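You operate a simulated robot arm through the tools that you are given. There is no shell and no other tool.

The job below is to be done with a simulated robot arm. You get a single attempt, and the scene is never put back.

JOB
Take the 12 bolt from the clear end of the long bench and put it on top of the black computer mouse there. Fetch the dark wheel weight from the clear end of the long bench and set it on top of the brown carton there. Close the upper red drawer. Take the wheel weight on the top of the wood-topped table and put it away in the grey tray beside the black wheel. Put two of the cards from the top of the wood-topped table on the top of the padded stand. Put the bottle that says "cleaner" from the top of the padded stand on the top of the steel chest. Take the blue fuse and leave it on the top of the wood-topped table. Put the brake pad marked "65" from the wash bench top on the deck left of the orange bike and the brake pad labelled "57" on the tool end of the long bench. Put the long bolt from the top of the steel table on the grate under the tap. The order is free. Set down upright: card, bottle.

The check looks at the end state, three seconds after you hand in, the way a careful person would. Anything else that was tipped, shoved, dropped, spilled or broken makes it a failure.

ROBOT AND FRAMES
A 5-joint arm with a two-finger parallel gripper on a trunk, on a base that moves. Base frame: it is fixed to the floor where the robot stands at the start and does not move with it; the origin is under the middle of the robot, x ahead of it, y to its left, z up. Lengths are in m, angles in degrees, forces in N, time in s.
It reaches about 1.134 m from its shoulder. Its first joint turns from -149.0 to 149.0 degrees. Places, roughly: black bottle, white bottle [-4.75, -4.75, 1]; blue fuse [-4.75, -4.75, 1]; bolt [1, 0, 1]; brake pad [-1, 1.25, 1]; brown carton [1, -0.5, 1]; card [-5.25, -3.5, 0.75]; computer mouse (6x9x4 cm) [0.9, -0.1, 0.9]; dark wheel weight [0.75, 0, 1]; deck left of the orange bike [-1.3, -1.3, 0.7]; grate under the tap (21x16 cm) [-2.4, 0.92, 0.88]; grey tray beside the black wheel (29x22 cm) [1.56, -8.16, 0.8]; long bolt (8x3x3 cm) [-4.2, 0.5, 0.9]; tool end of the long bench [0.8, 0.6, 0.9]; top of the padded stand [-4.7, -4.7, 0.9]; top of the steel chest [-2.4, -9, 0.7]; top of the wood-topped table [-5.1, -3.4, 0.8]; upper red drawer [0.4, 1.5, 0.8]; wheel weight [-5.25, -3.5, 0.75]. Payload 1.57 kg.
The TCP is the grasp point between the finger pads, 0.03 m short of the fingertips. In the tool frame z runs along the fingers and y along their closing line. The gripper opens to 0.11 m. The fingers are 0.024 m wide and 0.012 m thick; the gripper's body (0.048 by 0.112 m) begins 0.078 m behind the TCP.
Orientation is that of the tool frame in the base frame, as [roll, pitch, yaw] about the fixed x, y, z axes, in that order (R = Rz(yaw) Ry(pitch) Rx(roll)). With the fingers straight down and closing along the base's y, the tool's x points along the base's -x, its y along +y and its z along -z.

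CONTROLS
- The arm moves only by the tool step_arm. Its argument "steps" is a list of rows, each a list of 7 numbers: the opening in per cent of the stroke, from 0 (shut) to 100 (fully open), then the shift along the tool's x, y, z in m, then the turn, a rotation vector about the tool's x, y, z in degrees. In form: [[grip, x, y, z, rx, ry, rz], ...]. A call has 1 to 20 rows; each row shifts and turns the commanded pose from where the row before left it, along the tool's axes as they then stand. Rows are played at 5 a second. More than 0.05 m and 8.6 degrees between two rows, or a gripper value outside its range, and nothing of the call is played. Where a pose cannot be reached the arm comes as near as it can. A force on the tool above 40 N (or 10 N above the force at the start of the call, whichever is more), or a blocked arm, ends the call early, and 0.2 s more pass. Each finger travels about 0.153 m/s and halts on what it meets, pressing with about 31 N; the grip force reading is that of the motor and also rises with nothing between the fingers. The clock runs only during rows and for 0.2 s after the last one: add rows that do not move to give the fingers time. It gives the time, the measured TCP pose, the force on the tool (base axes), the opening and the grip force at its end, in the units of the frame above (readings bear some noise), with the torque about the TCP (base axes, N m) and any sound that the robot's microphone picked up.
- Cameras (640 x 400 px; columns grow to the right, rows downward): "scene" is now at [0.0299, 0.1666, 1.9186]; the picture's right is [-0.09, -1.00, 0.00], its down [-0.76, 0.07, -0.65] and it looks along [0.65, -0.06, -0.76] (base axes); focal length 292 px, centre (320, 200). "wrist" rides on the gripper at [0.07, 0.016, -0.141] in the tool frame; the picture's right is [-0.23, 0.97, 0.00], its down [-0.86, -0.20, -0.48] and it looks along [-0.47, -0.11, 0.88] (tool axes); focal length 222 px, centre (320, 200). There is no depth. A picture from a camera that has moved, and an enlarged one, comes with that camera's place and axes in the base frame and with its lens.
- capture(camera): a new picture of that camera. The clock stands still meanwhile.
- raise_lower(by): slides the trunk up (or, below 0, down) by that many m; the arm and the scene camera ride with it, the base frame stays. It gives what a move gives, with no picture.
- drive_base(legs): drives the robot by 1 to 6 legs, each [ahead, turn to the left] in m and degrees, along the robot's own axes; the way and the turn of a leg run together, so that a leg with both is an arc; at most 1.5 m and 180 degrees a leg. The arm and the cameras ride along, it lands a little off, and it stops where it bumps. It gives what a move gives.
- head_to(pan, tilt): turns the head with the scene camera to pan (to the left, within 155 degrees either way) and tilt (down, from -29 to 69), counted from straight ahead of the robot. It gives what a move gives.
- enlarge(camera, box): a new picture of the part [left, top, right, bottom] of that camera's present view, enlarged. The clock stands still meanwhile.
- sign_off(): hands the job in; it is judged then, once.

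Nothing tells you exact positions but the pictures and the camera data. Unless the task says otherwise, let go and move clear before handing in.

The tools are called after "Request:" by a JSON object that holds its "op" and its "data". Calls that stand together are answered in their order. step_arm: Moves the arm, as the interface text tells. Its arguments: {"type":"object","properties":{"steps":{"type":"array","items":{"type":"array","items":{"type":"number"}}}},"required":["steps"]} The other tools are called the same way: raise_lower (by) moves the trunk up or down; drive_base (legs) drives the base; head_to (pan, tilt) turns the head that bears the scene camera; capture (camera) takes a picture; enlarge (camera, box) takes an enlarged picture of a part of a camera's view; sign_off () hands the job in.

At the start:

```text
clock: 0.0
eef_pos: [0.6665, -0.1338, 1.2069]
tcp_rot: [-179.9, 0.0, 179.3]
force: [0.2, -0.6, 0.3]
wrist_torque: [0.0, 0.01, 0.0]
width: 0.1101
grasp_force: 0.1
trunk travel left (down, up): [-0.94, 0.03]
robot x, y, heading: [0.0006, 0.0053, 0.2]
head pan, tilt (commanded): [-5.2, 49.6]
```

scene: 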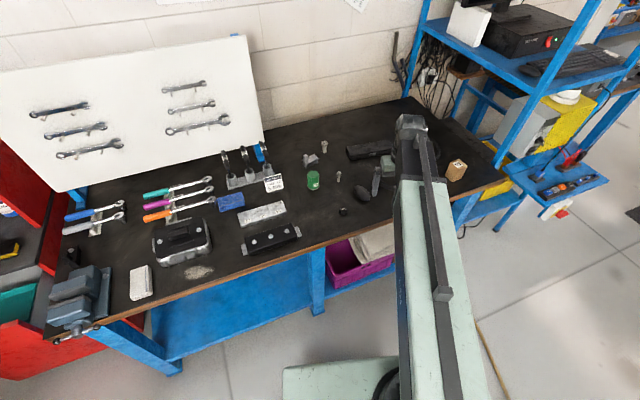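
wrist: 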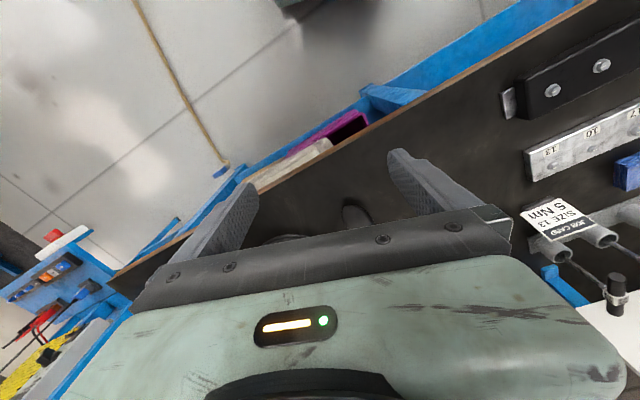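

I see the long bench ahead with tools, bolts, a mouse and a small brown carton at its right (clear) end. I'll first look closer at the bench before moving anything.

Request:
{"op": "enlarge", "data": {"camera": "scene", "box": [280, 100, 500, 240]}}

Request:
{"op": "enlarge", "data": {"camera": "scene", "box": [40, 120, 320, 320]}}

Request:
{"op": "enlarge", "data": {"camera": "wrist", "box": [240, 60, 640, 310]}}

```text
2.86 times, centred on (390, 170) of scene
camera zoom: at [0.0299, 0.1666, 1.9186], right [-0.09, -1.0, 0.0], down [-0.76, 0.07, -0.65], along [0.65, -0.06, -0.76], focal length 835 px, centre (120, 286)
```

zoom: 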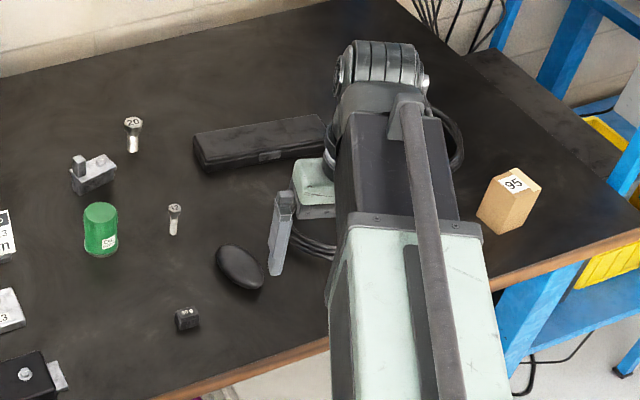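

```text
2.00 times, centred on (180, 220) of scene
camera zoom: at [0.0299, 0.1666, 1.9186], right [-0.09, -1.0, 0.0], down [-0.76, 0.07, -0.65], along [0.65, -0.06, -0.76], focal length 585 px, centre (600, 160)
```

zoom: 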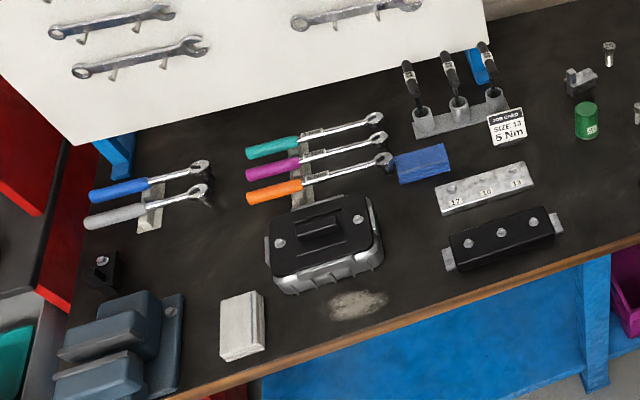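

```text
1.60 times, centred on (440, 185) of wrist
camera zoom: at [0.5951, -0.1165, 1.349], right [0.24, 0.97, 0.0], down [0.85, -0.21, 0.48], along [0.46, -0.11, -0.88], focal length 355 px, centre (128, 224)
```

zoom: 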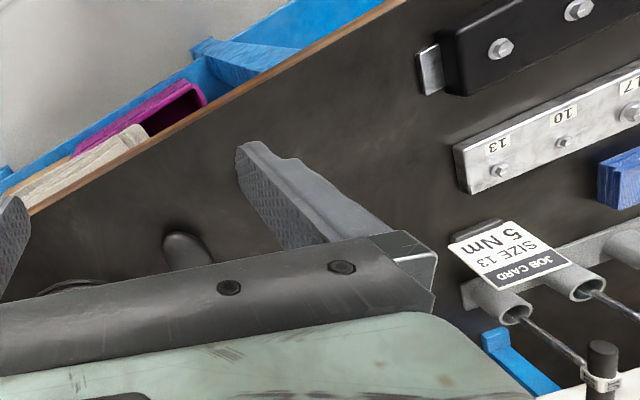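

The bench's clear end shows two bolts (one "20"), a green can, a grey block, a small dark block, the mouse and a carton marked 95. I'll zoom in closer to read labels.

Request:
{"op": "enlarge", "data": {"camera": "scene", "box": [297, 130, 377, 180]}}

Request:
{"op": "enlarge", "data": {"camera": "scene", "box": [320, 170, 400, 220]}}

Request:
{"op": "enlarge", "data": {"camera": "scene", "box": [430, 140, 510, 190]}}

```text
8.00 times, centred on (337, 155) of scene
camera zoom: at [0.0299, 0.1666, 1.9186], right [-0.09, -1.0, 0.0], down [-0.76, 0.07, -0.65], along [0.65, -0.06, -0.76], focal length 2339 px, centre (184, 560)
```

zoom: 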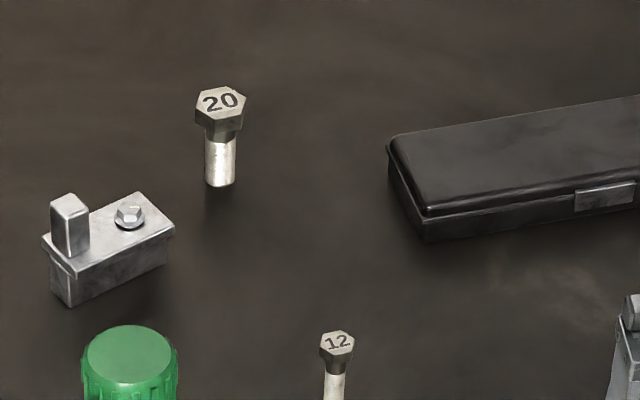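

```text
8.00 times, centred on (360, 195) of scene
camera zoom: at [0.0299, 0.1666, 1.9186], right [-0.09, -1.0, 0.0], down [-0.76, 0.07, -0.65], along [0.65, -0.06, -0.76], focal length 2339 px, centre (0, 240)
```

zoom: 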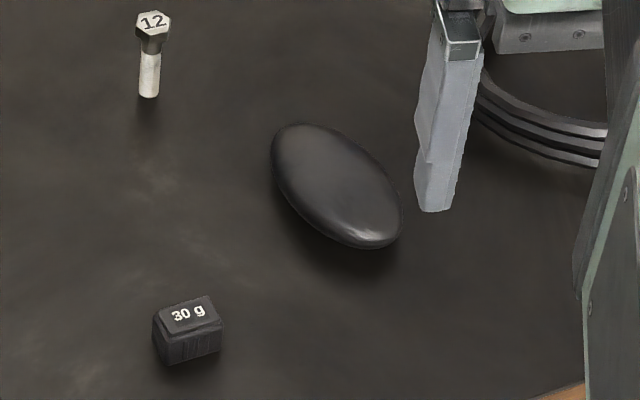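

```text
8.00 times, centred on (470, 165) of scene
camera zoom: at [0.0299, 0.1666, 1.9186], right [-0.09, -1.0, 0.0], down [-0.76, 0.07, -0.65], along [0.65, -0.06, -0.76], focal length 2339 px, centre (-880, 480)
```

zoom: 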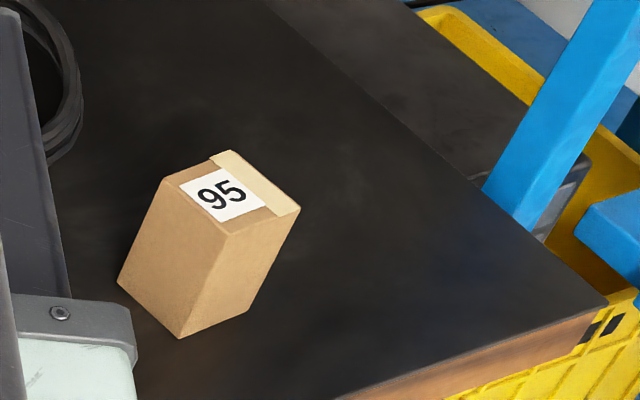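

The 12 bolt stands upright near the mouse, and the dark "30 g" block is nearer the bench edge. Next I survey the surroundings by turning the head.

Request:
{"op": "head_to", "data": {"pan": 60, "tilt": 35}}

Request:
{"op": "capture", "data": {"camera": "scene"}}

Request:
{"op": "head_to", "data": {"pan": 120, "tilt": 35}}

Request:
{"op": "capture", "data": {"camera": "scene"}}

Request:
{"op": "head_to", "data": {"pan": 155, "tilt": 20}}

Request:
{"op": "capture", "data": {"camera": "scene"}}

Request:
{"op": "head_to", "data": {"pan": -150, "tilt": 20}}

Request:
{"op": "capture", "data": {"camera": "scene"}}

Request:
{"op": "head_to", "data": {"pan": -90, "tilt": 20}}

Request:
{"op": "capture", "data": {"camera": "scene"}}

Request:
{"op": "head_to", "data": {"pan": -40, "tilt": 25}}

Request:
{"op": "capture", "data": {"camera": "scene"}}

```text
clock: 1.4
eef_pos: [0.6648, -0.1335, 1.207]
tcp_rot: [-180.0, 0.0, 179.4]
force: [-1.1, 0.1, 0.1]
wrist_torque: [-0.01, -0.03, -0.01]
width: 0.1099
grasp_force: 0.2
trunk travel left (down, up): [-0.94, 0.03]
robot x, y, heading: [-0.0016, 0.0082, -0.1]
head pan, tilt (commanded): [60.0, 35.0]
```

```text
taken
camera scene: at [-0.0032, 0.2499, 1.9397], right [0.87, -0.5, 0.0], down [-0.29, -0.5, -0.82], along [0.41, 0.71, -0.57], focal length 292 px, centre (320, 200)
```

scene: 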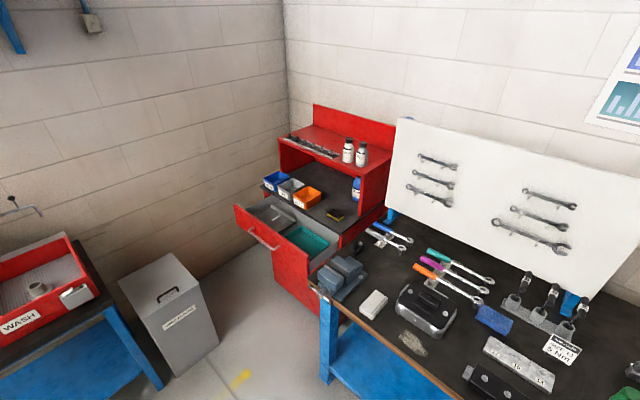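

```text
clock: 2.7
eef_pos: [0.6654, -0.1343, 1.2077]
tcp_rot: [180.0, 0.0, 179.3]
force: [0.0, -0.2, -0.4]
wrist_torque: [-0.03, 0.0, -0.03]
width: 0.1099
grasp_force: 0.0
trunk travel left (down, up): [-0.94, 0.03]
robot x, y, heading: [-0.0004, 0.0033, -0.0]
head pan, tilt (commanded): [120.0, 35.0]
```

```text
taken
camera scene: at [-0.0912, 0.2498, 1.9397], right [0.87, 0.5, 0.0], down [0.29, -0.5, -0.82], along [-0.41, 0.71, -0.57], focal length 292 px, centre (320, 200)
```

scene: 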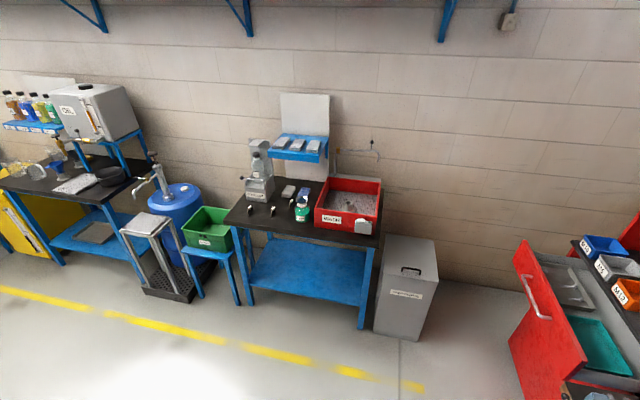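

```text
clock: 3.7
eef_pos: [0.6649, -0.1325, 1.2071]
tcp_rot: [180.0, 0.0, 179.3]
force: [0.1, 0.2, 0.2]
wrist_torque: [0.02, -0.04, 0.01]
width: 0.1102
grasp_force: 0.0
trunk travel left (down, up): [-0.94, 0.03]
robot x, y, heading: [-0.0048, 0.0016, 0.2]
head pan, tilt (commanded): [154.7, 20.0]
```

```text
taken
camera scene: at [-0.1314, 0.2134, 1.9635], right [0.43, 0.9, 0.0], down [0.31, -0.15, -0.94], along [-0.85, 0.4, -0.34], focal length 292 px, centre (320, 200)
```

scene: 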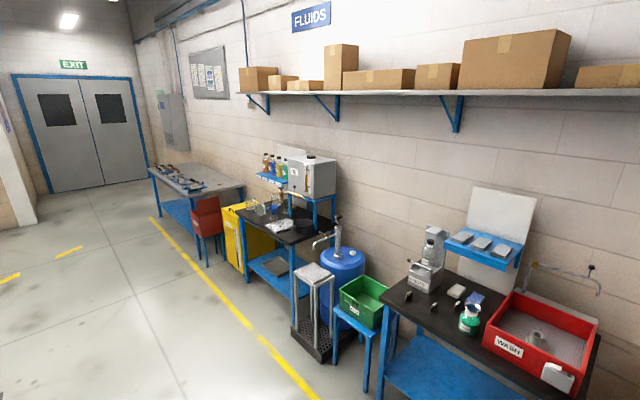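

```text
clock: 7.8
eef_pos: [0.6659, -0.134, 1.2074]
tcp_rot: [-180.0, 0.0, 179.4]
force: [0.5, 0.2, -1.0]
wrist_torque: [0.0, 0.01, -0.01]
width: 0.1101
grasp_force: 0.1
trunk travel left (down, up): [-0.94, 0.03]
robot x, y, heading: [-0.0004, 0.0014, -0.0]
head pan, tilt (commanded): [-150.0, 20.0]
```

```text
taken
camera scene: at [-0.1278, 0.1269, 1.9636], right [-0.5, 0.87, 0.0], down [0.3, 0.17, -0.94], along [-0.81, -0.47, -0.34], focal length 292 px, centre (320, 200)
```

scene: 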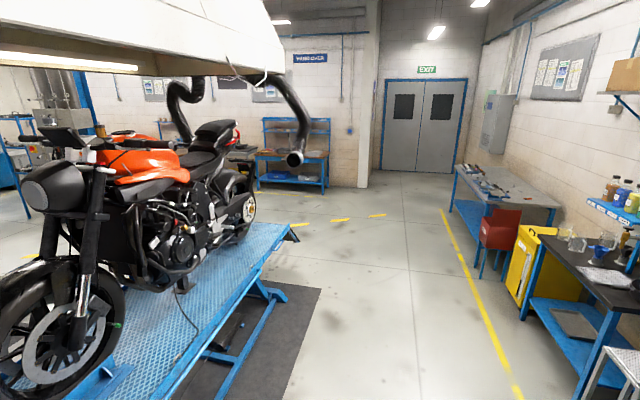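

```text
clock: 9.1
eef_pos: [0.6655, -0.1342, 1.2065]
tcp_rot: [180.0, -0.1, 179.4]
force: [0.4, -0.4, -0.6]
wrist_torque: [0.0, 0.02, 0.05]
width: 0.1102
grasp_force: 0.0
trunk travel left (down, up): [-0.94, 0.03]
robot x, y, heading: [0.0007, 0.0056, 0.1]
head pan, tilt (commanded): [-90.0, 20.0]
```

```text
taken
camera scene: at [-0.0472, 0.0804, 1.9636], right [-1.0, 0.0, 0.0], down [0.0, 0.34, -0.94], along [0.0, -0.94, -0.34], focal length 292 px, centre (320, 200)
```

scene: 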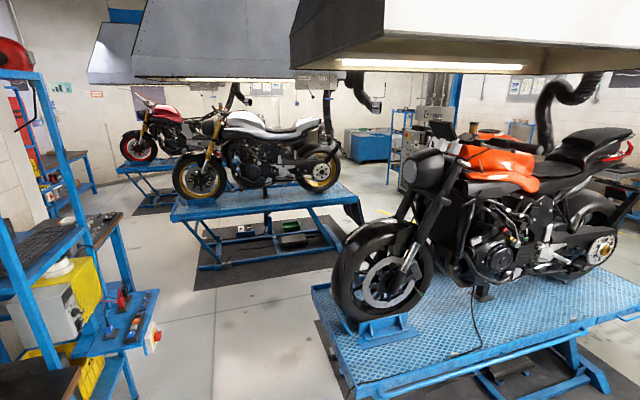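

```text
clock: 10.3
eef_pos: [0.6646, -0.1332, 1.2065]
tcp_rot: [180.0, 0.0, 179.4]
force: [-0.9, 0.4, 0.9]
wrist_torque: [0.01, -0.03, 0.0]
width: 0.1099
grasp_force: 0.1
trunk travel left (down, up): [-0.94, 0.03]
robot x, y, heading: [-0.003, 0.0014, 0.3]
head pan, tilt (commanded): [-40.0, 25.0]
```

```text
taken
camera scene: at [0.0234, 0.1144, 1.9555], right [-0.64, -0.77, 0.0], down [-0.32, 0.27, -0.91], along [0.69, -0.58, -0.42], focal length 292 px, centre (320, 200)
```

scene: 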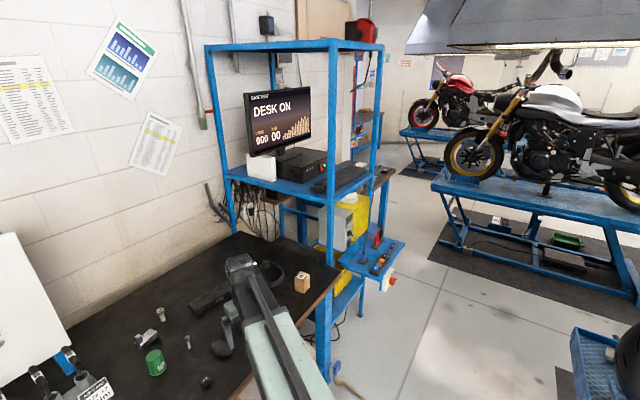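

I see the wash bench behind to the left, the open red drawer, the bike lifts to the right, and doors far off. Next I look down at the robot itself to learn its footprint and where the arm is mounted.

Request:
{"op": "head_to", "data": {"pan": 0, "tilt": 69}}

Request:
{"op": "capture", "data": {"camera": "scene"}}

Request:
{"op": "head_to", "data": {"pan": -60, "tilt": 60}}

Request:
{"op": "capture", "data": {"camera": "scene"}}

Request:
{"op": "head_to", "data": {"pan": -135, "tilt": 60}}

Request:
{"op": "capture", "data": {"camera": "scene"}}

Request:
{"op": "head_to", "data": {"pan": 135, "tilt": 60}}

Request:
{"op": "capture", "data": {"camera": "scene"}}

```text
clock: 11.4
eef_pos: [0.6654, -0.1334, 1.2059]
tcp_rot: [179.9, 0.0, 179.4]
force: [-0.5, 1.1, 0.4]
wrist_torque: [0.02, -0.02, 0.0]
width: 0.1099
grasp_force: 0.2
trunk travel left (down, up): [-0.94, 0.03]
robot x, y, heading: [-0.0003, 0.0065, -0.3]
head pan, tilt (commanded): [0.0, 68.8]
```

```text
taken
camera scene: at [0.0088, 0.1736, 1.8961], right [0.0, -1.0, 0.0], down [-0.93, 0.0, -0.36], along [0.36, 0.0, -0.93], focal length 292 px, centre (320, 200)
```

scene: 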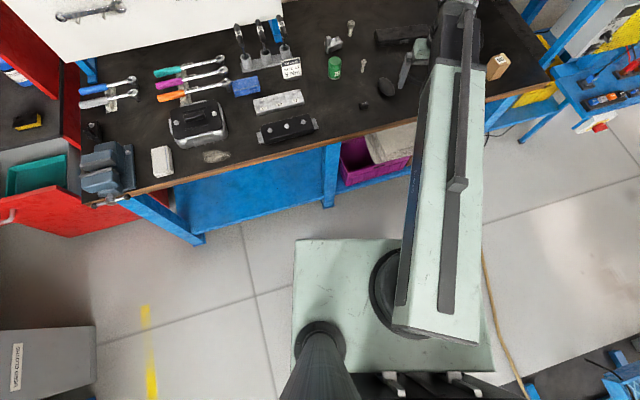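

```text
clock: 12.7
eef_pos: [0.6656, -0.1336, 1.2068]
tcp_rot: [-180.0, 0.0, 179.4]
force: [-0.8, 0.1, 0.5]
wrist_torque: [-0.01, -0.01, 0.02]
width: 0.1103
grasp_force: 0.1
trunk travel left (down, up): [-0.94, 0.03]
robot x, y, heading: [0.0016, 0.002, -0.2]
head pan, tilt (commanded): [-60.0, 60.0]
```

```text
taken
camera scene: at [-0.0137, 0.1159, 1.9054], right [-0.87, -0.5, 0.0], down [-0.43, 0.75, -0.5], along [0.25, -0.43, -0.87], focal length 292 px, centre (320, 200)
```

scene: 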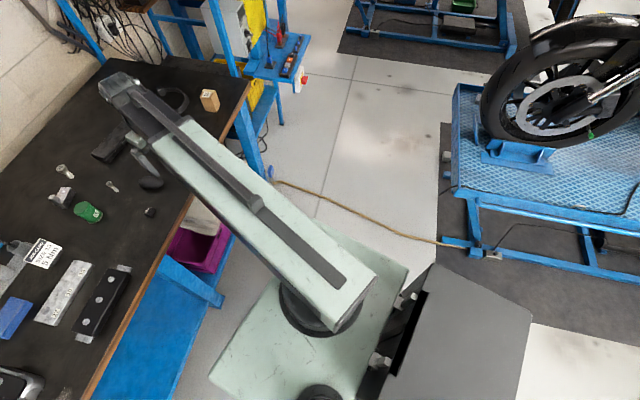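

```text
clock: 14.2
eef_pos: [0.6654, -0.1342, 1.2073]
tcp_rot: [179.9, 0.0, 179.4]
force: [-0.3, 0.1, -0.3]
wrist_torque: [0.03, 0.0, 0.02]
width: 0.1099
grasp_force: 0.1
trunk travel left (down, up): [-0.94, 0.03]
robot x, y, heading: [-0.0025, 0.0046, 0.1]
head pan, tilt (commanded): [-135.0, 60.0]
```

```text
taken
camera scene: at [-0.0942, 0.1264, 1.9054], right [-0.71, 0.71, 0.0], down [0.61, 0.61, -0.5], along [-0.35, -0.35, -0.87], focal length 292 px, centre (320, 200)
```

scene: 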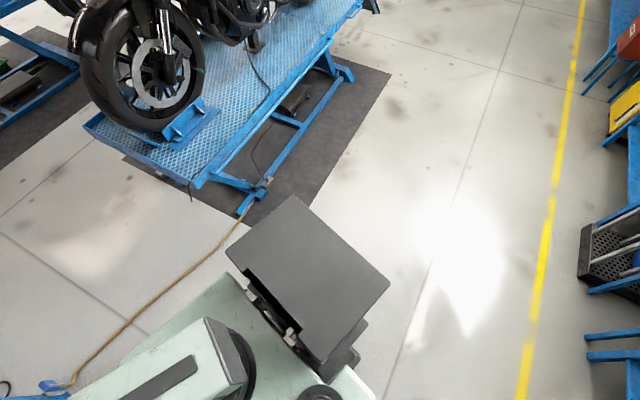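

```text
clock: 17.9
eef_pos: [0.6655, -0.1338, 1.2068]
tcp_rot: [-180.0, -0.1, 179.5]
force: [0.7, -0.2, 0.0]
wrist_torque: [-0.01, 0.02, 0.0]
width: 0.1098
grasp_force: 0.0
trunk travel left (down, up): [-0.94, 0.03]
robot x, y, heading: [-0.0, 0.0081, 0.2]
head pan, tilt (commanded): [135.0, 60.0]
```

```text
taken
camera scene: at [-0.0943, 0.2207, 1.9054], right [0.71, 0.71, 0.0], down [0.61, -0.61, -0.5], along [-0.35, 0.35, -0.87], focal length 292 px, centre (320, 200)
```

scene: 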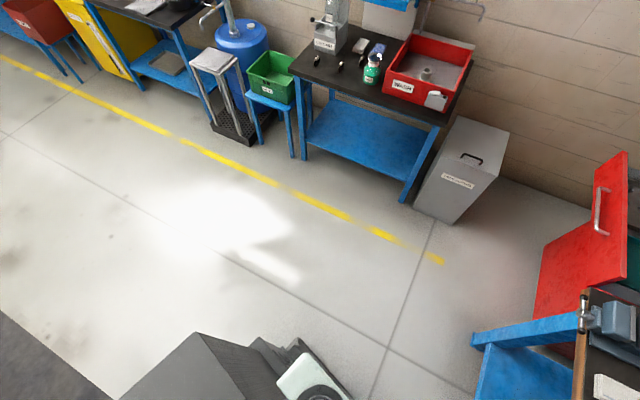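

The arm is mounted on the right of the platform and points forward, with the bench edge about 0.6 m ahead. I'll swing the arm left over the bolt and dark weight at safe height and take pictures from there.

Request:
{"op": "step_arm", "data": {"steps": [[100, 0, 0.045, 0, 0, 0, 0], [100, 0, 0.045, 0, 0, 0, 0], [100, 0, 0.045, 0, 0, 0, 0], [100, 0, 0.045, 0, 0, 0, 0], [100, 0, 0, 0, 0, 0, 0]]}}

Request:
{"op": "head_to", "data": {"pan": -10, "tilt": 48}}

Request:
{"op": "capture", "data": {"camera": "scene"}}

Request:
{"op": "capture", "data": {"camera": "wrist"}}

```text
clock: 19.1
eef_pos: [0.6671, 0.0454, 1.2073]
tcp_rot: [180.0, -0.1, 179.3]
force: [-0.4, 0.2, 0.5]
wrist_torque: [0.0, -0.02, -0.02]
width: 0.11
grasp_force: 0.1
trunk travel left (down, up): [-0.94, 0.03]
robot x, y, heading: [0.001, 0.0045, 0.4]
head pan, tilt (commanded): [135.0, 60.0]
```

```text
clock: 21.4
eef_pos: [0.6673, 0.0455, 1.2073]
tcp_rot: [-179.9, 0.0, 179.4]
force: [-0.2, -0.8, 0.0]
wrist_torque: [0.01, 0.01, -0.01]
width: 0.11
grasp_force: 0.1
trunk travel left (down, up): [-0.94, 0.03]
robot x, y, heading: [-0.0053, 0.006, 0.2]
head pan, tilt (commanded): [-10.0, 48.0]
```

```text
taken
camera scene: at [0.0304, 0.16, 1.9207], right [-0.17, -0.99, 0.0], down [-0.73, 0.13, -0.67], along [0.66, -0.12, -0.74], focal length 292 px, centre (320, 200)
```

scene: 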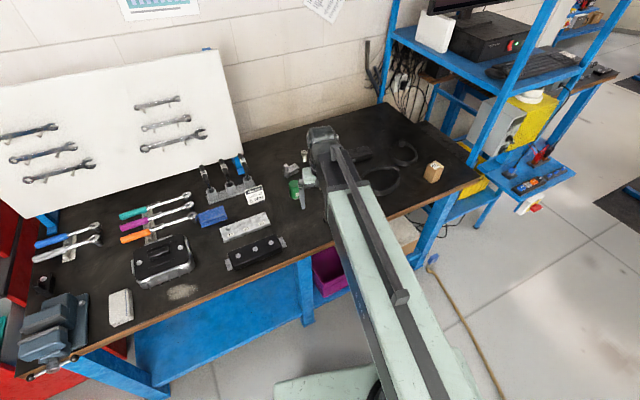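

```text
taken
camera wrist: at [0.5976, 0.0624, 1.349], right [0.24, 0.97, 0.0], down [0.85, -0.21, 0.48], along [0.46, -0.11, -0.88], focal length 222 px, centre (320, 200)
```

wrist: 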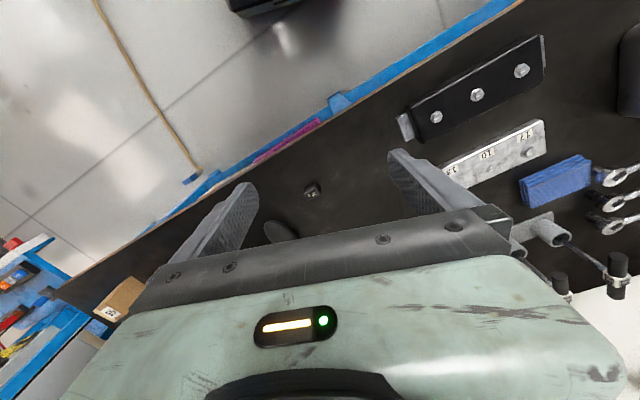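

The bench runs at about 16° to my frame, with the dark weight near (0.78, 0.00), the bolt near (0.95, 0.00), the mouse near (0.85, -0.09) and the carton near (0.91, -0.51). I'll find the bench height by touching it gently with shut fingers on a clear spot.

Request:
{"op": "step_arm", "data": {"steps": [[0, -0.04, 0.01, 0, 0, 0, 0], [0, -0.035, 0, 0, 0, 0, 0], [0, 0, 0, 0.045, 0, 0, 0], [0, 0, 0, 0.045, 0, 0, 0], [0, 0, 0, 0.04, 0, 0, 0], [0, 0, 0, 0.04, 0, 0, 0], [0, 0, 0, 0.01, 0, 0, 0], [0, 0, 0, 0, 0, 0, 0]]}}

Request:
{"op": "capture", "data": {"camera": "wrist"}}

Request:
{"op": "capture", "data": {"camera": "scene"}}

```text
clock: 23.2
eef_pos: [0.7435, 0.0548, 1.207]
tcp_rot: [-179.9, 0.0, 179.5]
force: [-0.2, 0.4, 0.0]
wrist_torque: [0.03, 0.01, 0.02]
width: 0.0002
grasp_force: 21.2
out of reach, approached as far as the arm can: row 3, 4, 5, 6, 7
trunk travel left (down, up): [-0.94, 0.03]
robot x, y, heading: [-0.0049, 0.0047, 0.0]
head pan, tilt (commanded): [-10.0, 48.0]
```

```text
taken
camera wrist: at [0.673, 0.0721, 1.3489], right [0.24, 0.97, 0.0], down [0.85, -0.21, 0.48], along [0.46, -0.11, -0.88], focal length 222 px, centre (320, 200)
```

wrist: 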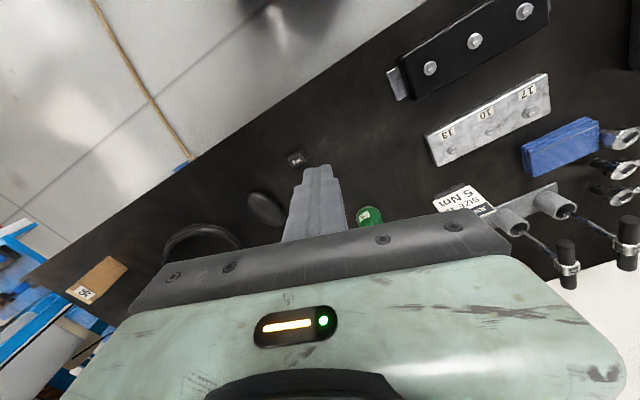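

```text
taken
camera scene: at [0.0305, 0.16, 1.9207], right [-0.17, -0.98, 0.0], down [-0.73, 0.13, -0.67], along [0.66, -0.12, -0.74], focal length 292 px, centre (320, 200)
```

scene: 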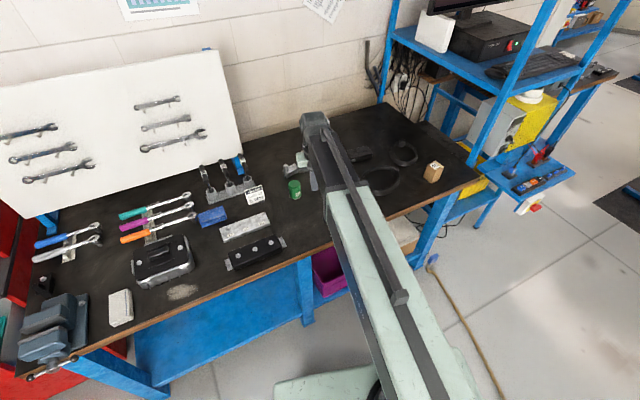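

The arm refuses to go lower from here with the tool pointing down, so height has to come from the trunk. I'll lower the trunk by 0.15 m with the fingers over this clear spot.

Request:
{"op": "raise_lower", "data": {"by": -0.15}}

Request:
{"op": "step_arm", "data": {"steps": [[0, 0, 0, 0, 0, 0, 0]]}}

```text
clock: 24.9
eef_pos: [0.7427, 0.0565, 1.0557]
tcp_rot: [180.0, -0.1, 179.4]
force: [0.3, -1.0, -0.2]
wrist_torque: [-0.03, 0.0, 0.0]
width: 0.0001
grasp_force: 20.7
trunk travel left (down, up): [-0.79, 0.18]
robot x, y, heading: [-0.0015, 0.0026, -0.1]
head pan, tilt (commanded): [-10.0, 48.0]
```

```text
clock: 25.4
eef_pos: [0.7425, 0.0548, 1.0566]
tcp_rot: [180.0, 0.0, 179.3]
force: [-0.3, -0.6, 1.2]
wrist_torque: [0.02, -0.02, -0.01]
width: 0.0002
grasp_force: 21.8
trunk travel left (down, up): [-0.79, 0.18]
robot x, y, heading: [-0.0031, 0.0018, 0.2]
head pan, tilt (commanded): [-10.0, 48.0]
```

The trunk carries the arm down to TCP z 1.056 with no contact. Now small downward arm steps to test both reach and contact.

Request:
{"op": "step_arm", "data": {"steps": [[0, 0, 0, 0.01, 0, 0, 0], [0, 0, 0, 0.01, 0, 0, 0], [0, 0, 0, 0.01, 0, 0, 0], [0, 0, 0, 0, 0, 0, 0]]}}

```text
clock: 26.4
eef_pos: [0.7428, 0.0542, 1.0562]
tcp_rot: [179.9, 0.0, 179.4]
force: [-1.1, 0.4, 0.0]
wrist_torque: [-0.05, 0.0, 0.01]
width: 0.0
grasp_force: 21.6
out of reach, approached as far as the arm can: row 1, 2, 3
trunk travel left (down, up): [-0.79, 0.18]
robot x, y, heading: [0.0038, 0.0075, 0.1]
head pan, tilt (commanded): [-10.0, 48.0]
```

The arm is at its lower limit here, so I'll continue the touch test with small trunk moves.

Request:
{"op": "raise_lower", "data": {"by": -0.05}}

Request:
{"op": "raise_lower", "data": {"by": -0.01}}

Request:
{"op": "raise_lower", "data": {"by": -0.005}}

Request:
{"op": "capture", "data": {"camera": "wrist"}}

Request:
{"op": "capture", "data": {"camera": "scene"}}

```text
clock: 27.3
eef_pos: [0.7428, 0.0556, 1.0073]
tcp_rot: [180.0, 0.0, 179.4]
force: [0.4, -0.7, 0.3]
wrist_torque: [-0.01, 0.01, 0.0]
width: 0.0
grasp_force: 21.4
trunk travel left (down, up): [-0.74, 0.23]
robot x, y, heading: [0.0004, 0.0068, -0.0]
head pan, tilt (commanded): [-10.0, 48.0]
```

```text
clock: 27.9
eef_pos: [0.7426, 0.0563, 0.997]
tcp_rot: [-180.0, 0.0, 179.4]
force: [0.1, -0.3, 0.4]
wrist_torque: [-0.02, 0.0, -0.01]
width: 0.0002
grasp_force: 21.2
trunk travel left (down, up): [-0.73, 0.24]
robot x, y, heading: [-0.0023, 0.0065, 0.0]
head pan, tilt (commanded): [-10.0, 48.0]
```

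```text
clock: 28.4
eef_pos: [0.7419, 0.0558, 0.9922]
tcp_rot: [179.9, 0.0, 179.4]
force: [0.6, -0.1, 0.1]
wrist_torque: [0.02, 0.01, 0.02]
width: 0.0
grasp_force: 21.3
trunk travel left (down, up): [-0.725, 0.245]
robot x, y, heading: [-0.0034, 0.0045, 0.2]
head pan, tilt (commanded): [-10.0, 48.0]
```

```text
taken
camera wrist: at [0.6729, 0.0721, 1.1339], right [0.24, 0.97, 0.0], down [0.85, -0.21, 0.48], along [0.46, -0.11, -0.88], focal length 222 px, centre (320, 200)
```

wrist: 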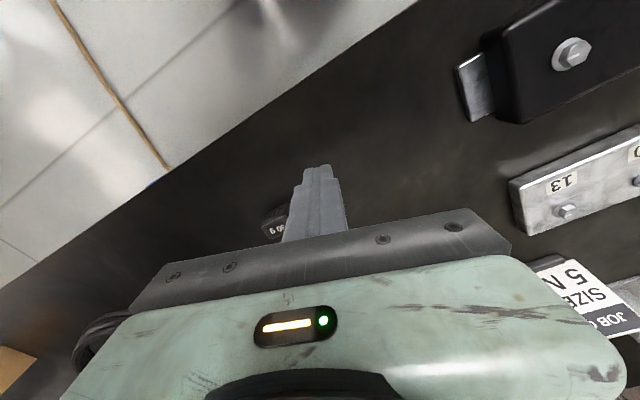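

```text
taken
camera scene: at [0.0304, 0.16, 1.7057], right [-0.17, -0.98, 0.0], down [-0.73, 0.13, -0.67], along [0.66, -0.12, -0.74], focal length 292 px, centre (320, 200)
```

scene: 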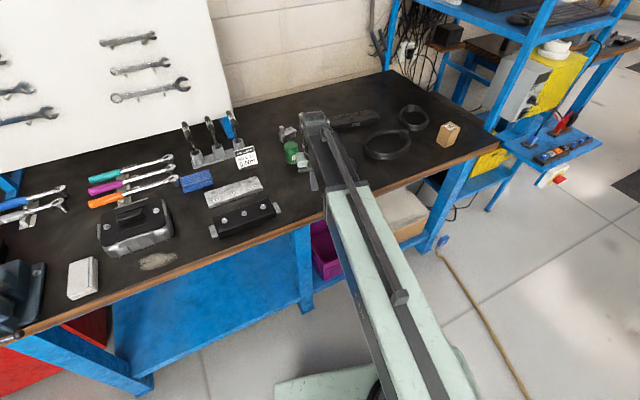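

Fingertips are at about 0.962 with still no contact. I'll keep lowering in small steps.

Request:
{"op": "raise_lower", "data": {"by": -0.005}}

Request:
{"op": "raise_lower", "data": {"by": -0.004}}

Request:
{"op": "raise_lower", "data": {"by": -0.004}}

Request:
{"op": "raise_lower", "data": {"by": -0.004}}

```text
clock: 28.9
eef_pos: [0.7425, 0.0557, 0.9879]
tcp_rot: [-180.0, 0.0, 179.4]
force: [-0.4, 0.7, -0.5]
wrist_torque: [0.01, -0.04, -0.02]
width: 0.0002
grasp_force: 21.2
trunk travel left (down, up): [-0.72, 0.25]
robot x, y, heading: [0.0017, 0.0056, 0.3]
head pan, tilt (commanded): [-10.0, 48.0]
```

```text
clock: 29.5
eef_pos: [0.7427, 0.0554, 0.983]
tcp_rot: [179.9, -0.1, 179.4]
force: [-0.6, 0.0, 0.8]
wrist_torque: [0.02, 0.0, 0.02]
width: 0.0
grasp_force: 21.4
trunk travel left (down, up): [-0.716, 0.254]
robot x, y, heading: [0.0035, 0.0044, 0.2]
head pan, tilt (commanded): [-10.0, 48.0]
```

```text
clock: 30.0
eef_pos: [0.7428, 0.055, 0.9792]
tcp_rot: [-180.0, 0.0, 179.4]
force: [-0.4, 0.0, -0.4]
wrist_torque: [0.01, -0.02, 0.01]
width: 0.0002
grasp_force: 20.8
trunk travel left (down, up): [-0.712, 0.258]
robot x, y, heading: [-0.0028, 0.0046, 0.0]
head pan, tilt (commanded): [-10.0, 48.0]
```

```text
clock: 30.5
eef_pos: [0.7431, 0.0555, 0.9756]
tcp_rot: [180.0, 0.0, 179.5]
force: [-0.2, -0.8, 0.3]
wrist_torque: [0.03, -0.02, 0.0]
width: 0.0
grasp_force: 21.5
trunk travel left (down, up): [-0.708, 0.262]
robot x, y, heading: [-0.0024, 0.0052, 0.1]
head pan, tilt (commanded): [-10.0, 48.0]
```

Request:
{"op": "raise_lower", "data": {"by": -0.004}}

Request:
{"op": "raise_lower", "data": {"by": -0.004}}

Request:
{"op": "raise_lower", "data": {"by": -0.004}}

Request:
{"op": "capture", "data": {"camera": "wrist"}}

```text
clock: 31.1
eef_pos: [0.7423, 0.056, 0.972]
tcp_rot: [-179.9, 0.0, 179.4]
force: [-0.4, 0.4, 0.1]
wrist_torque: [0.0, 0.01, -0.01]
width: 0.0
grasp_force: 21.3
trunk travel left (down, up): [-0.704, 0.266]
robot x, y, heading: [0.0026, 0.008, 0.2]
head pan, tilt (commanded): [-10.0, 48.0]
```

```text
clock: 31.6
eef_pos: [0.7437, 0.0553, 0.9673]
tcp_rot: [-180.0, 0.1, 179.4]
force: [0.5, -0.5, 0.2]
wrist_torque: [0.02, 0.0, 0.0]
width: 0.0
grasp_force: 21.6
trunk travel left (down, up): [-0.7, 0.27]
robot x, y, heading: [-0.0031, 0.0059, 0.0]
head pan, tilt (commanded): [-10.0, 48.0]
```

```text
clock: 32.1
eef_pos: [0.7431, 0.0538, 0.963]
tcp_rot: [180.0, 0.0, 179.3]
force: [-0.4, 0.0, 0.6]
wrist_torque: [0.02, -0.02, 0.01]
width: 0.0
grasp_force: 21.5
trunk travel left (down, up): [-0.696, 0.274]
robot x, y, heading: [-0.0004, 0.0055, 0.1]
head pan, tilt (commanded): [-10.0, 48.0]
```

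```text
taken
camera wrist: at [0.6729, 0.0721, 1.1049], right [0.24, 0.97, 0.0], down [0.85, -0.21, 0.48], along [0.46, -0.11, -0.88], focal length 222 px, centre (320, 200)
```

wrist: 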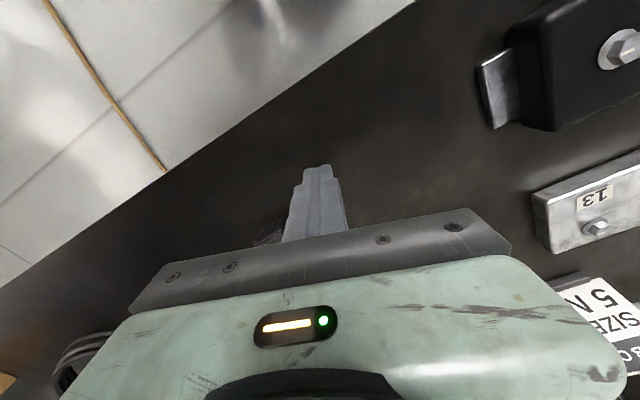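

Triangulating the bolts and weight suggests the bench top is near 0.915, so contact should be about 2 cm further down. I'll continue gently.

Request:
{"op": "raise_lower", "data": {"by": -0.008}}

Request:
{"op": "raise_lower", "data": {"by": -0.004}}

Request:
{"op": "raise_lower", "data": {"by": -0.004}}

Request:
{"op": "raise_lower", "data": {"by": -0.003}}

```text
clock: 32.7
eef_pos: [0.743, 0.0548, 0.9551]
tcp_rot: [-180.0, 0.0, 179.3]
force: [-0.8, -0.2, 0.5]
wrist_torque: [-0.03, -0.01, -0.01]
width: 0.0
grasp_force: 21.4
trunk travel left (down, up): [-0.688, 0.282]
robot x, y, heading: [0.0005, 0.0049, 0.1]
head pan, tilt (commanded): [-10.0, 48.0]
```

```text
clock: 33.2
eef_pos: [0.7428, 0.055, 0.9511]
tcp_rot: [-179.9, 0.0, 179.4]
force: [-0.1, 0.0, 0.4]
wrist_torque: [0.02, -0.01, -0.03]
width: 0.0002
grasp_force: 21.7
trunk travel left (down, up): [-0.684, 0.286]
robot x, y, heading: [0.002, 0.0052, -0.0]
head pan, tilt (commanded): [-10.0, 48.0]
```

```text
clock: 33.7
eef_pos: [0.7425, 0.0548, 0.9501]
tcp_rot: [179.9, 0.3, 179.4]
force: [-2.7, 0.3, 22.4]
wrist_torque: [-0.01, 0.34, -0.11]
width: 0.0
grasp_force: 21.3
trunk travel left (down, up): [-0.681, 0.289]
robot x, y, heading: [0.0024, 0.0071, 0.3]
head pan, tilt (commanded): [-10.0, 48.0]
stopped: the force on the tool passed its limit at 51 N (the readings are from after the stop); the commanded pose is now the measured one
```

```text
clock: 34.0
eef_pos: [0.7433, 0.0543, 0.9501]
tcp_rot: [-179.9, 0.4, 179.4]
force: [-2.9, -0.7, 32.5]
wrist_torque: [0.01, 0.44, -0.14]
width: 0.0
grasp_force: 21.3
trunk travel left (down, up): [-0.681, 0.289]
robot x, y, heading: [-0.0031, 0.0011, 0.2]
head pan, tilt (commanded): [-10.0, 48.0]
stopped: the force on the tool passed its limit at 49 N (the readings are from after the stop); the commanded pose is now the measured one
```

Contact came at TCP z 0.950, so the bench top is at 0.920. I'll lift off and test how far the arm itself can go up and down.

Request:
{"op": "raise_lower", "data": {"by": 0.1}}

Request:
{"op": "step_arm", "data": {"steps": [[100, 0, 0, -0.04, 0, 0, 0], [100, 0, 0, -0.04, 0, 0, 0], [100, 0, 0, -0.04, 0, 0, 0], [100, 0, 0, 0, 0, 0, 0]]}}

```text
clock: 35.3
eef_pos: [0.7456, 0.055, 1.049]
tcp_rot: [-179.9, 0.5, 179.4]
force: [1.0, 0.9, 0.1]
wrist_torque: [0.0, 0.0, 0.01]
width: 0.0
grasp_force: 21.2
trunk travel left (down, up): [-0.781, 0.189]
robot x, y, heading: [-0.0005, 0.0033, 0.2]
head pan, tilt (commanded): [-10.0, 48.0]
```

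```text
clock: 36.3
eef_pos: [0.7457, 0.0543, 1.0487]
tcp_rot: [180.0, 0.4, 179.4]
force: [-0.2, 0.0, -0.5]
wrist_torque: [-0.01, 0.01, 0.0]
width: 0.1102
grasp_force: 0.1
out of reach, approached as far as the arm can: row 1, 2, 3
trunk travel left (down, up): [-0.781, 0.189]
robot x, y, heading: [-0.0004, 0.0044, 0.0]
head pan, tilt (commanded): [-10.0, 48.0]
```

The arm has no vertical freedom of its own (it telescopes and swings), so all height comes from the trunk. Now I centre the gripper above the dark weight at about (0.79, 0.00).

Request:
{"op": "step_arm", "data": {"steps": [[100, -0.022, -0.027, 0, 0, 0, 0], [100, -0.022, -0.028, 0, 0, 0, 0], [100, 0, 0, 0, 0, 0, 0]]}}

Request:
{"op": "capture", "data": {"camera": "wrist"}}

Request:
{"op": "enlarge", "data": {"camera": "wrist", "box": [240, 120, 400, 220]}}

Request:
{"op": "capture", "data": {"camera": "scene"}}

```text
clock: 37.1
eef_pos: [0.7877, -0.0014, 1.0476]
tcp_rot: [-180.0, 0.4, 179.5]
force: [0.4, -0.5, 0.9]
wrist_torque: [0.02, -0.01, 0.01]
width: 0.1101
grasp_force: 0.0
trunk travel left (down, up): [-0.781, 0.189]
robot x, y, heading: [-0.0003, 0.0025, 0.3]
head pan, tilt (commanded): [-10.0, 48.0]
```

```text
taken
camera wrist: at [0.7168, 0.0154, 1.1894], right [0.24, 0.97, 0.0], down [0.85, -0.21, 0.48], along [0.47, -0.11, -0.88], focal length 222 px, centre (320, 200)
```

wrist: 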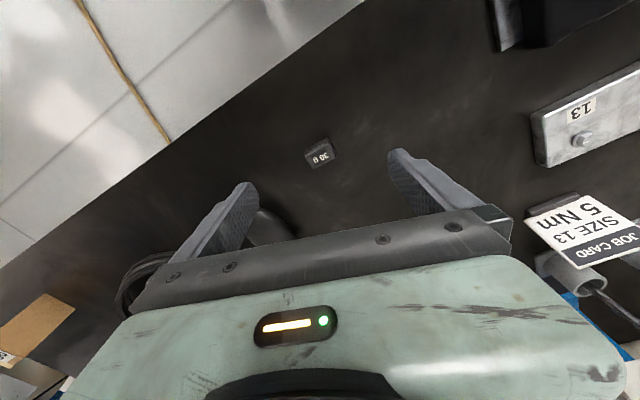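

```text
4.00 times, centred on (320, 170) of wrist
camera zoom: at [0.7168, 0.0154, 1.1894], right [0.24, 0.97, 0.0], down [0.85, -0.21, 0.48], along [0.47, -0.11, -0.88], focal length 888 px, centre (320, 320)
```

zoom: 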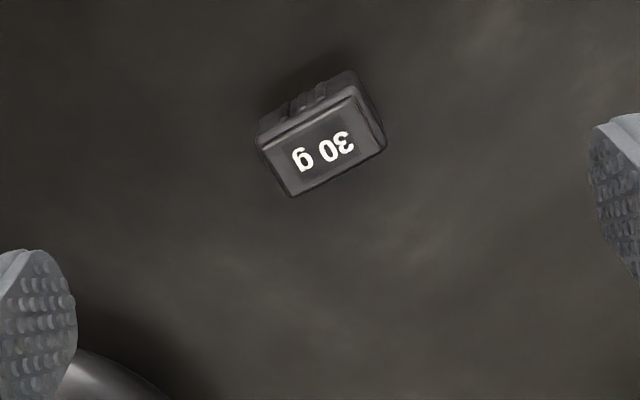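

```text
taken
camera scene: at [0.0305, 0.1598, 1.7617], right [-0.17, -0.98, 0.0], down [-0.73, 0.13, -0.67], along [0.66, -0.12, -0.74], focal length 292 px, centre (320, 200)
```

scene: 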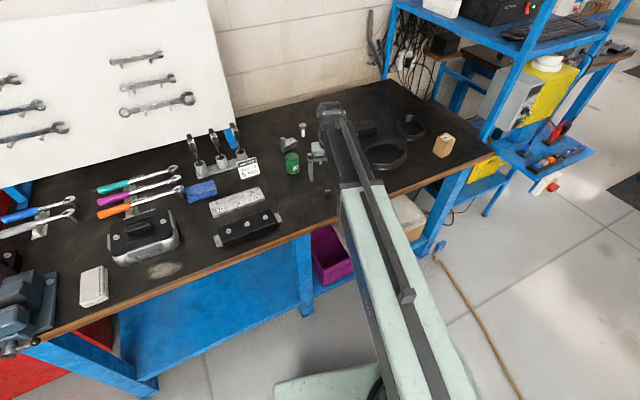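

The weight lies aligned with the bench (about 16°), about 3.2 × 1.9 cm, centred near (0.795, -0.002). I'll centre on it, turn the gripper 16° so it closes along the weight's long side, and narrow the opening to spare the mouse.

Request:
{"op": "step_arm", "data": {"steps": [[55, -0.007, -0.001, 0, 0, 0, 0], [55, 0, 0, 0, 0, 0, -8.2], [55, 0, 0, 0, 0, 0, -8.2], [55, 0, 0, 0, 0, 0, 0]]}}

Request:
{"op": "enlarge", "data": {"camera": "wrist", "box": [200, 100, 440, 250]}}

```text
clock: 38.1
eef_pos: [0.7939, -0.0024, 1.0483]
tcp_rot: [-180.0, 0.4, -164.1]
force: [0.9, -0.5, -0.1]
wrist_torque: [0.01, 0.01, 0.0]
width: 0.0606
grasp_force: 0.0
trunk travel left (down, up): [-0.781, 0.189]
robot x, y, heading: [0.0018, 0.0098, 0.0]
head pan, tilt (commanded): [-10.0, 48.0]
```

```text
2.67 times, centred on (320, 175) of wrist
camera zoom: at [0.7216, -0.0066, 1.1894], right [-0.05, 1.0, 0.0], down [0.87, 0.04, 0.48], along [0.48, 0.02, -0.88], focal length 592 px, centre (320, 267)
```

zoom: 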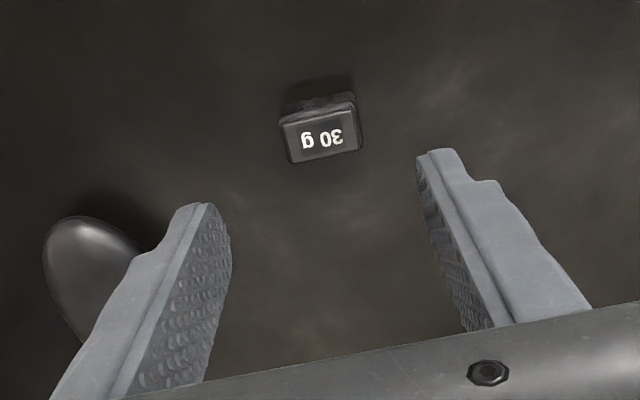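

The weight sits midway between the fingers and the mouse is clear of them. I'll lower the trunk so the fingertips stop about 6 mm above the bench, then close.

Request:
{"op": "raise_lower", "data": {"by": -0.07}}

Request:
{"op": "enlarge", "data": {"camera": "wrist", "box": [200, 100, 440, 250]}}

```text
clock: 39.2
eef_pos: [0.7942, -0.0027, 0.9777]
tcp_rot: [-179.9, 0.4, -164.2]
force: [-0.6, -0.3, -0.8]
wrist_torque: [0.02, 0.0, -0.01]
width: 0.0606
grasp_force: 0.0
trunk travel left (down, up): [-0.711, 0.259]
robot x, y, heading: [0.003, 0.0049, -0.1]
head pan, tilt (commanded): [-10.0, 48.0]
```

```text
2.67 times, centred on (320, 175) of wrist
camera zoom: at [0.7215, -0.0064, 1.1194], right [-0.05, 1.0, 0.0], down [0.87, 0.04, 0.48], along [0.48, 0.02, -0.88], focal length 592 px, centre (320, 267)
```

zoom: 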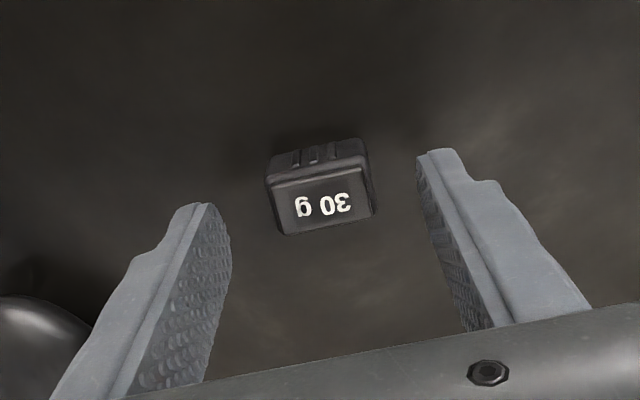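

Request:
{"op": "raise_lower", "data": {"by": -0.021}}

Request:
{"op": "step_arm", "data": {"steps": [[20, 0, 0, 0, 0, 0, 0], [10, 0, 0, 0, 0, 0, 0], [0, 0, 0, 0, 0, 0, 0], [0, 0, 0, 0, 0, 0, 0], [0, 0, 0, 0, 0, 0, 0]]}}

Request:
{"op": "enlarge", "data": {"camera": "wrist", "box": [200, 100, 440, 250]}}

```text
clock: 39.9
eef_pos: [0.794, -0.0031, 0.9572]
tcp_rot: [-179.9, 0.4, -164.2]
force: [-0.3, 0.5, 0.4]
wrist_torque: [0.01, 0.01, -0.02]
width: 0.0606
grasp_force: 0.1
trunk travel left (down, up): [-0.69, 0.28]
robot x, y, heading: [0.0003, 0.0054, 0.0]
head pan, tilt (commanded): [-10.0, 48.0]
```

```text
clock: 41.1
eef_pos: [0.7945, -0.002, 0.9568]
tcp_rot: [-179.9, 0.3, -164.3]
force: [0.0, 0.9, 0.7]
wrist_torque: [0.0, 0.01, 0.01]
width: 0.0326
grasp_force: 31.4
trunk travel left (down, up): [-0.69, 0.28]
robot x, y, heading: [-0.0014, 0.0044, 0.2]
head pan, tilt (commanded): [-10.0, 48.0]
```

```text
2.67 times, centred on (320, 175) of wrist
camera zoom: at [0.7216, -0.0064, 1.0984], right [-0.05, 1.0, 0.0], down [0.87, 0.04, 0.48], along [0.48, 0.02, -0.88], focal length 592 px, centre (320, 267)
```

zoom: 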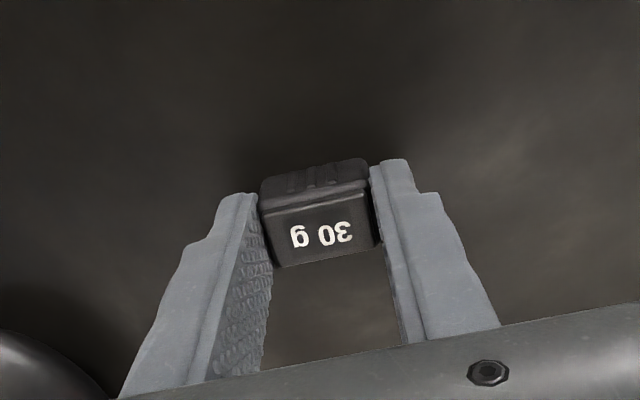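

The weight is held (3.26 cm between the fingers). I'll lift it and move towards the carton, stopping part-way to look at clearances.

Request:
{"op": "raise_lower", "data": {"by": 0.2}}

Request:
{"op": "step_arm", "data": {"steps": [[0, -0.0011, -0.0444, 0, 0, 0, 0], [0, -0.0011, -0.0444, 0, 0, 0, 0], [0, -0.0011, -0.0444, 0, 0, 0, 0], [0, -0.0011, -0.0444, 0, 0, 0, 0], [0, -0.0011, -0.0444, 0, 0, 0, 0], [0, -0.0011, -0.0444, 0, 0, 0, 0], [0, -0.0011, -0.0444, 0, 0, 0, 0], [0, -0.0011, -0.0444, 0, 0, 0, 0], [0, 0, 0, 0, 0, 0, 0]]}}

Request:
{"op": "capture", "data": {"camera": "wrist"}}

Request:
{"op": "head_to", "data": {"pan": -25, "tilt": 45}}

Request:
{"op": "capture", "data": {"camera": "scene"}}

```text
clock: 43.3
eef_pos: [0.796, -0.0023, 1.1567]
tcp_rot: [-180.0, 0.4, -164.1]
force: [-0.6, -0.9, 0.4]
wrist_torque: [0.0, 0.05, 0.02]
width: 0.0002
grasp_force: 21.0
trunk travel left (down, up): [-0.89, 0.08]
robot x, y, heading: [-0.0042, 0.0079, 0.1]
head pan, tilt (commanded): [-10.0, 48.0]
```

```text
clock: 45.3
eef_pos: [0.881, -0.334, 1.1559]
tcp_rot: [-179.8, 0.4, -164.2]
force: [0.1, -0.7, 0.2]
wrist_torque: [0.0, 0.05, -0.04]
width: 0.0
grasp_force: 21.2
out of reach, approached as far as the arm can: row 8
trunk travel left (down, up): [-0.89, 0.08]
robot x, y, heading: [0.0008, 0.0084, 0.2]
head pan, tilt (commanded): [-10.0, 48.0]
```

```text
taken
camera wrist: at [0.8074, -0.3378, 1.2981], right [-0.05, 1.0, 0.0], down [0.87, 0.04, 0.49], along [0.48, 0.02, -0.87], focal length 222 px, centre (320, 200)
```

wrist: 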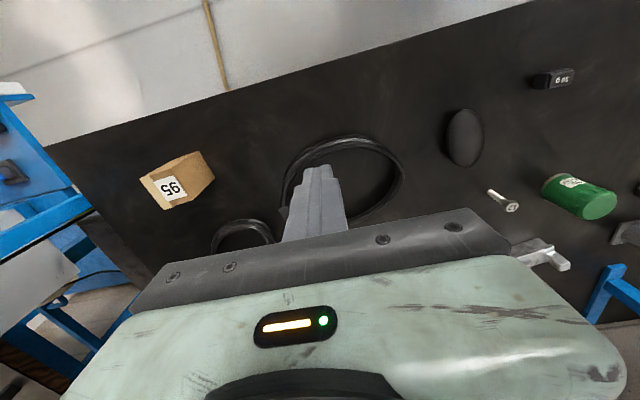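

```text
clock: 46.0
eef_pos: [0.8814, -0.334, 1.1567]
tcp_rot: [-179.9, 0.4, -164.2]
force: [0.4, 0.6, 0.5]
wrist_torque: [-0.01, -0.05, 0.02]
width: 0.0
grasp_force: 21.2
trunk travel left (down, up): [-0.89, 0.08]
robot x, y, heading: [-0.0051, 0.0061, 0.2]
head pan, tilt (commanded): [-25.0, 45.0]
```

```text
taken
camera scene: at [0.0267, 0.1393, 1.8748], right [-0.42, -0.91, 0.0], down [-0.64, 0.3, -0.71], along [0.64, -0.3, -0.71], focal length 292 px, centre (320, 200)
```

scene: 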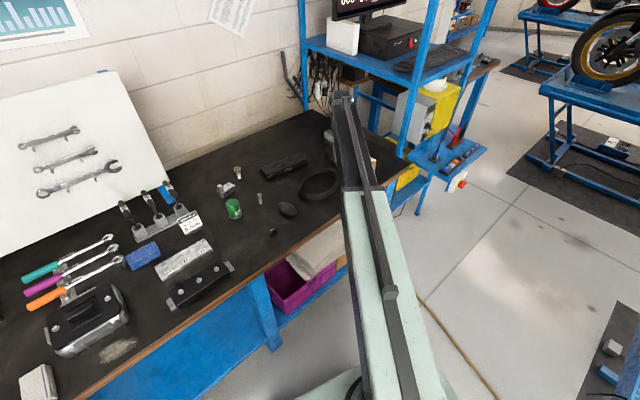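

The weight slipped out during the lift; it is back on the bench near where it was, and the carton is slightly out of reach from here. I'll zoom in to see how the weight lies now.

Request:
{"op": "enlarge", "data": {"camera": "wrist", "box": [420, 40, 640, 230]}}

Request:
{"op": "enlarge", "data": {"camera": "scene", "box": [210, 140, 330, 260]}}

Request:
{"op": "enlarge", "data": {"camera": "wrist", "box": [100, 110, 280, 240]}}

```text
2.11 times, centred on (530, 135) of wrist
camera zoom: at [0.8073, -0.3374, 1.2982], right [-0.05, 1.0, 0.0], down [0.87, 0.04, 0.49], along [0.49, 0.02, -0.87], focal length 468 px, centre (-122, 337)
```

zoom: 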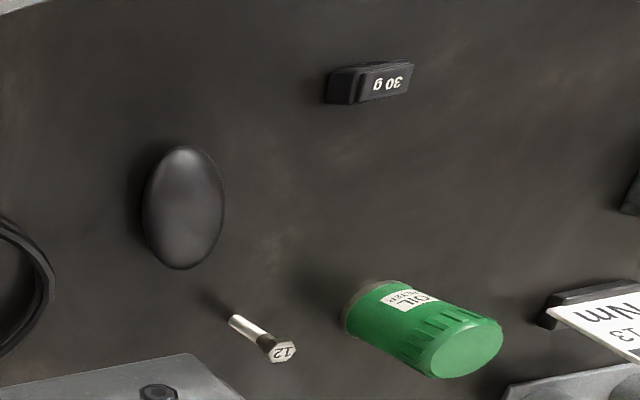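

```text
3.33 times, centred on (270, 200) of scene
camera zoom: at [0.0267, 0.1393, 1.8748], right [-0.42, -0.91, 0.0], down [-0.64, 0.3, -0.71], along [0.64, -0.3, -0.71], focal length 974 px, centre (487, 200)
```

zoom: 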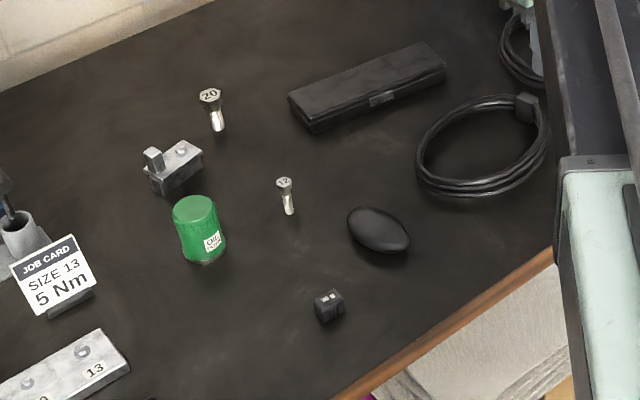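

```text
3.08 times, centred on (190, 175) of wrist
camera zoom: at [0.8073, -0.3374, 1.2982], right [-0.05, 1.0, 0.0], down [0.87, 0.04, 0.49], along [0.49, 0.02, -0.87], focal length 684 px, centre (720, 277)
```

zoom: 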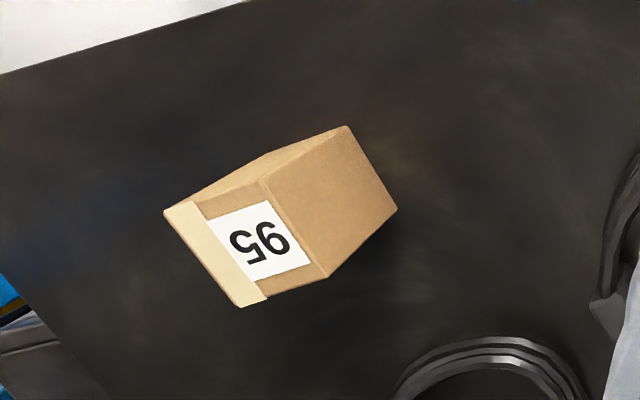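

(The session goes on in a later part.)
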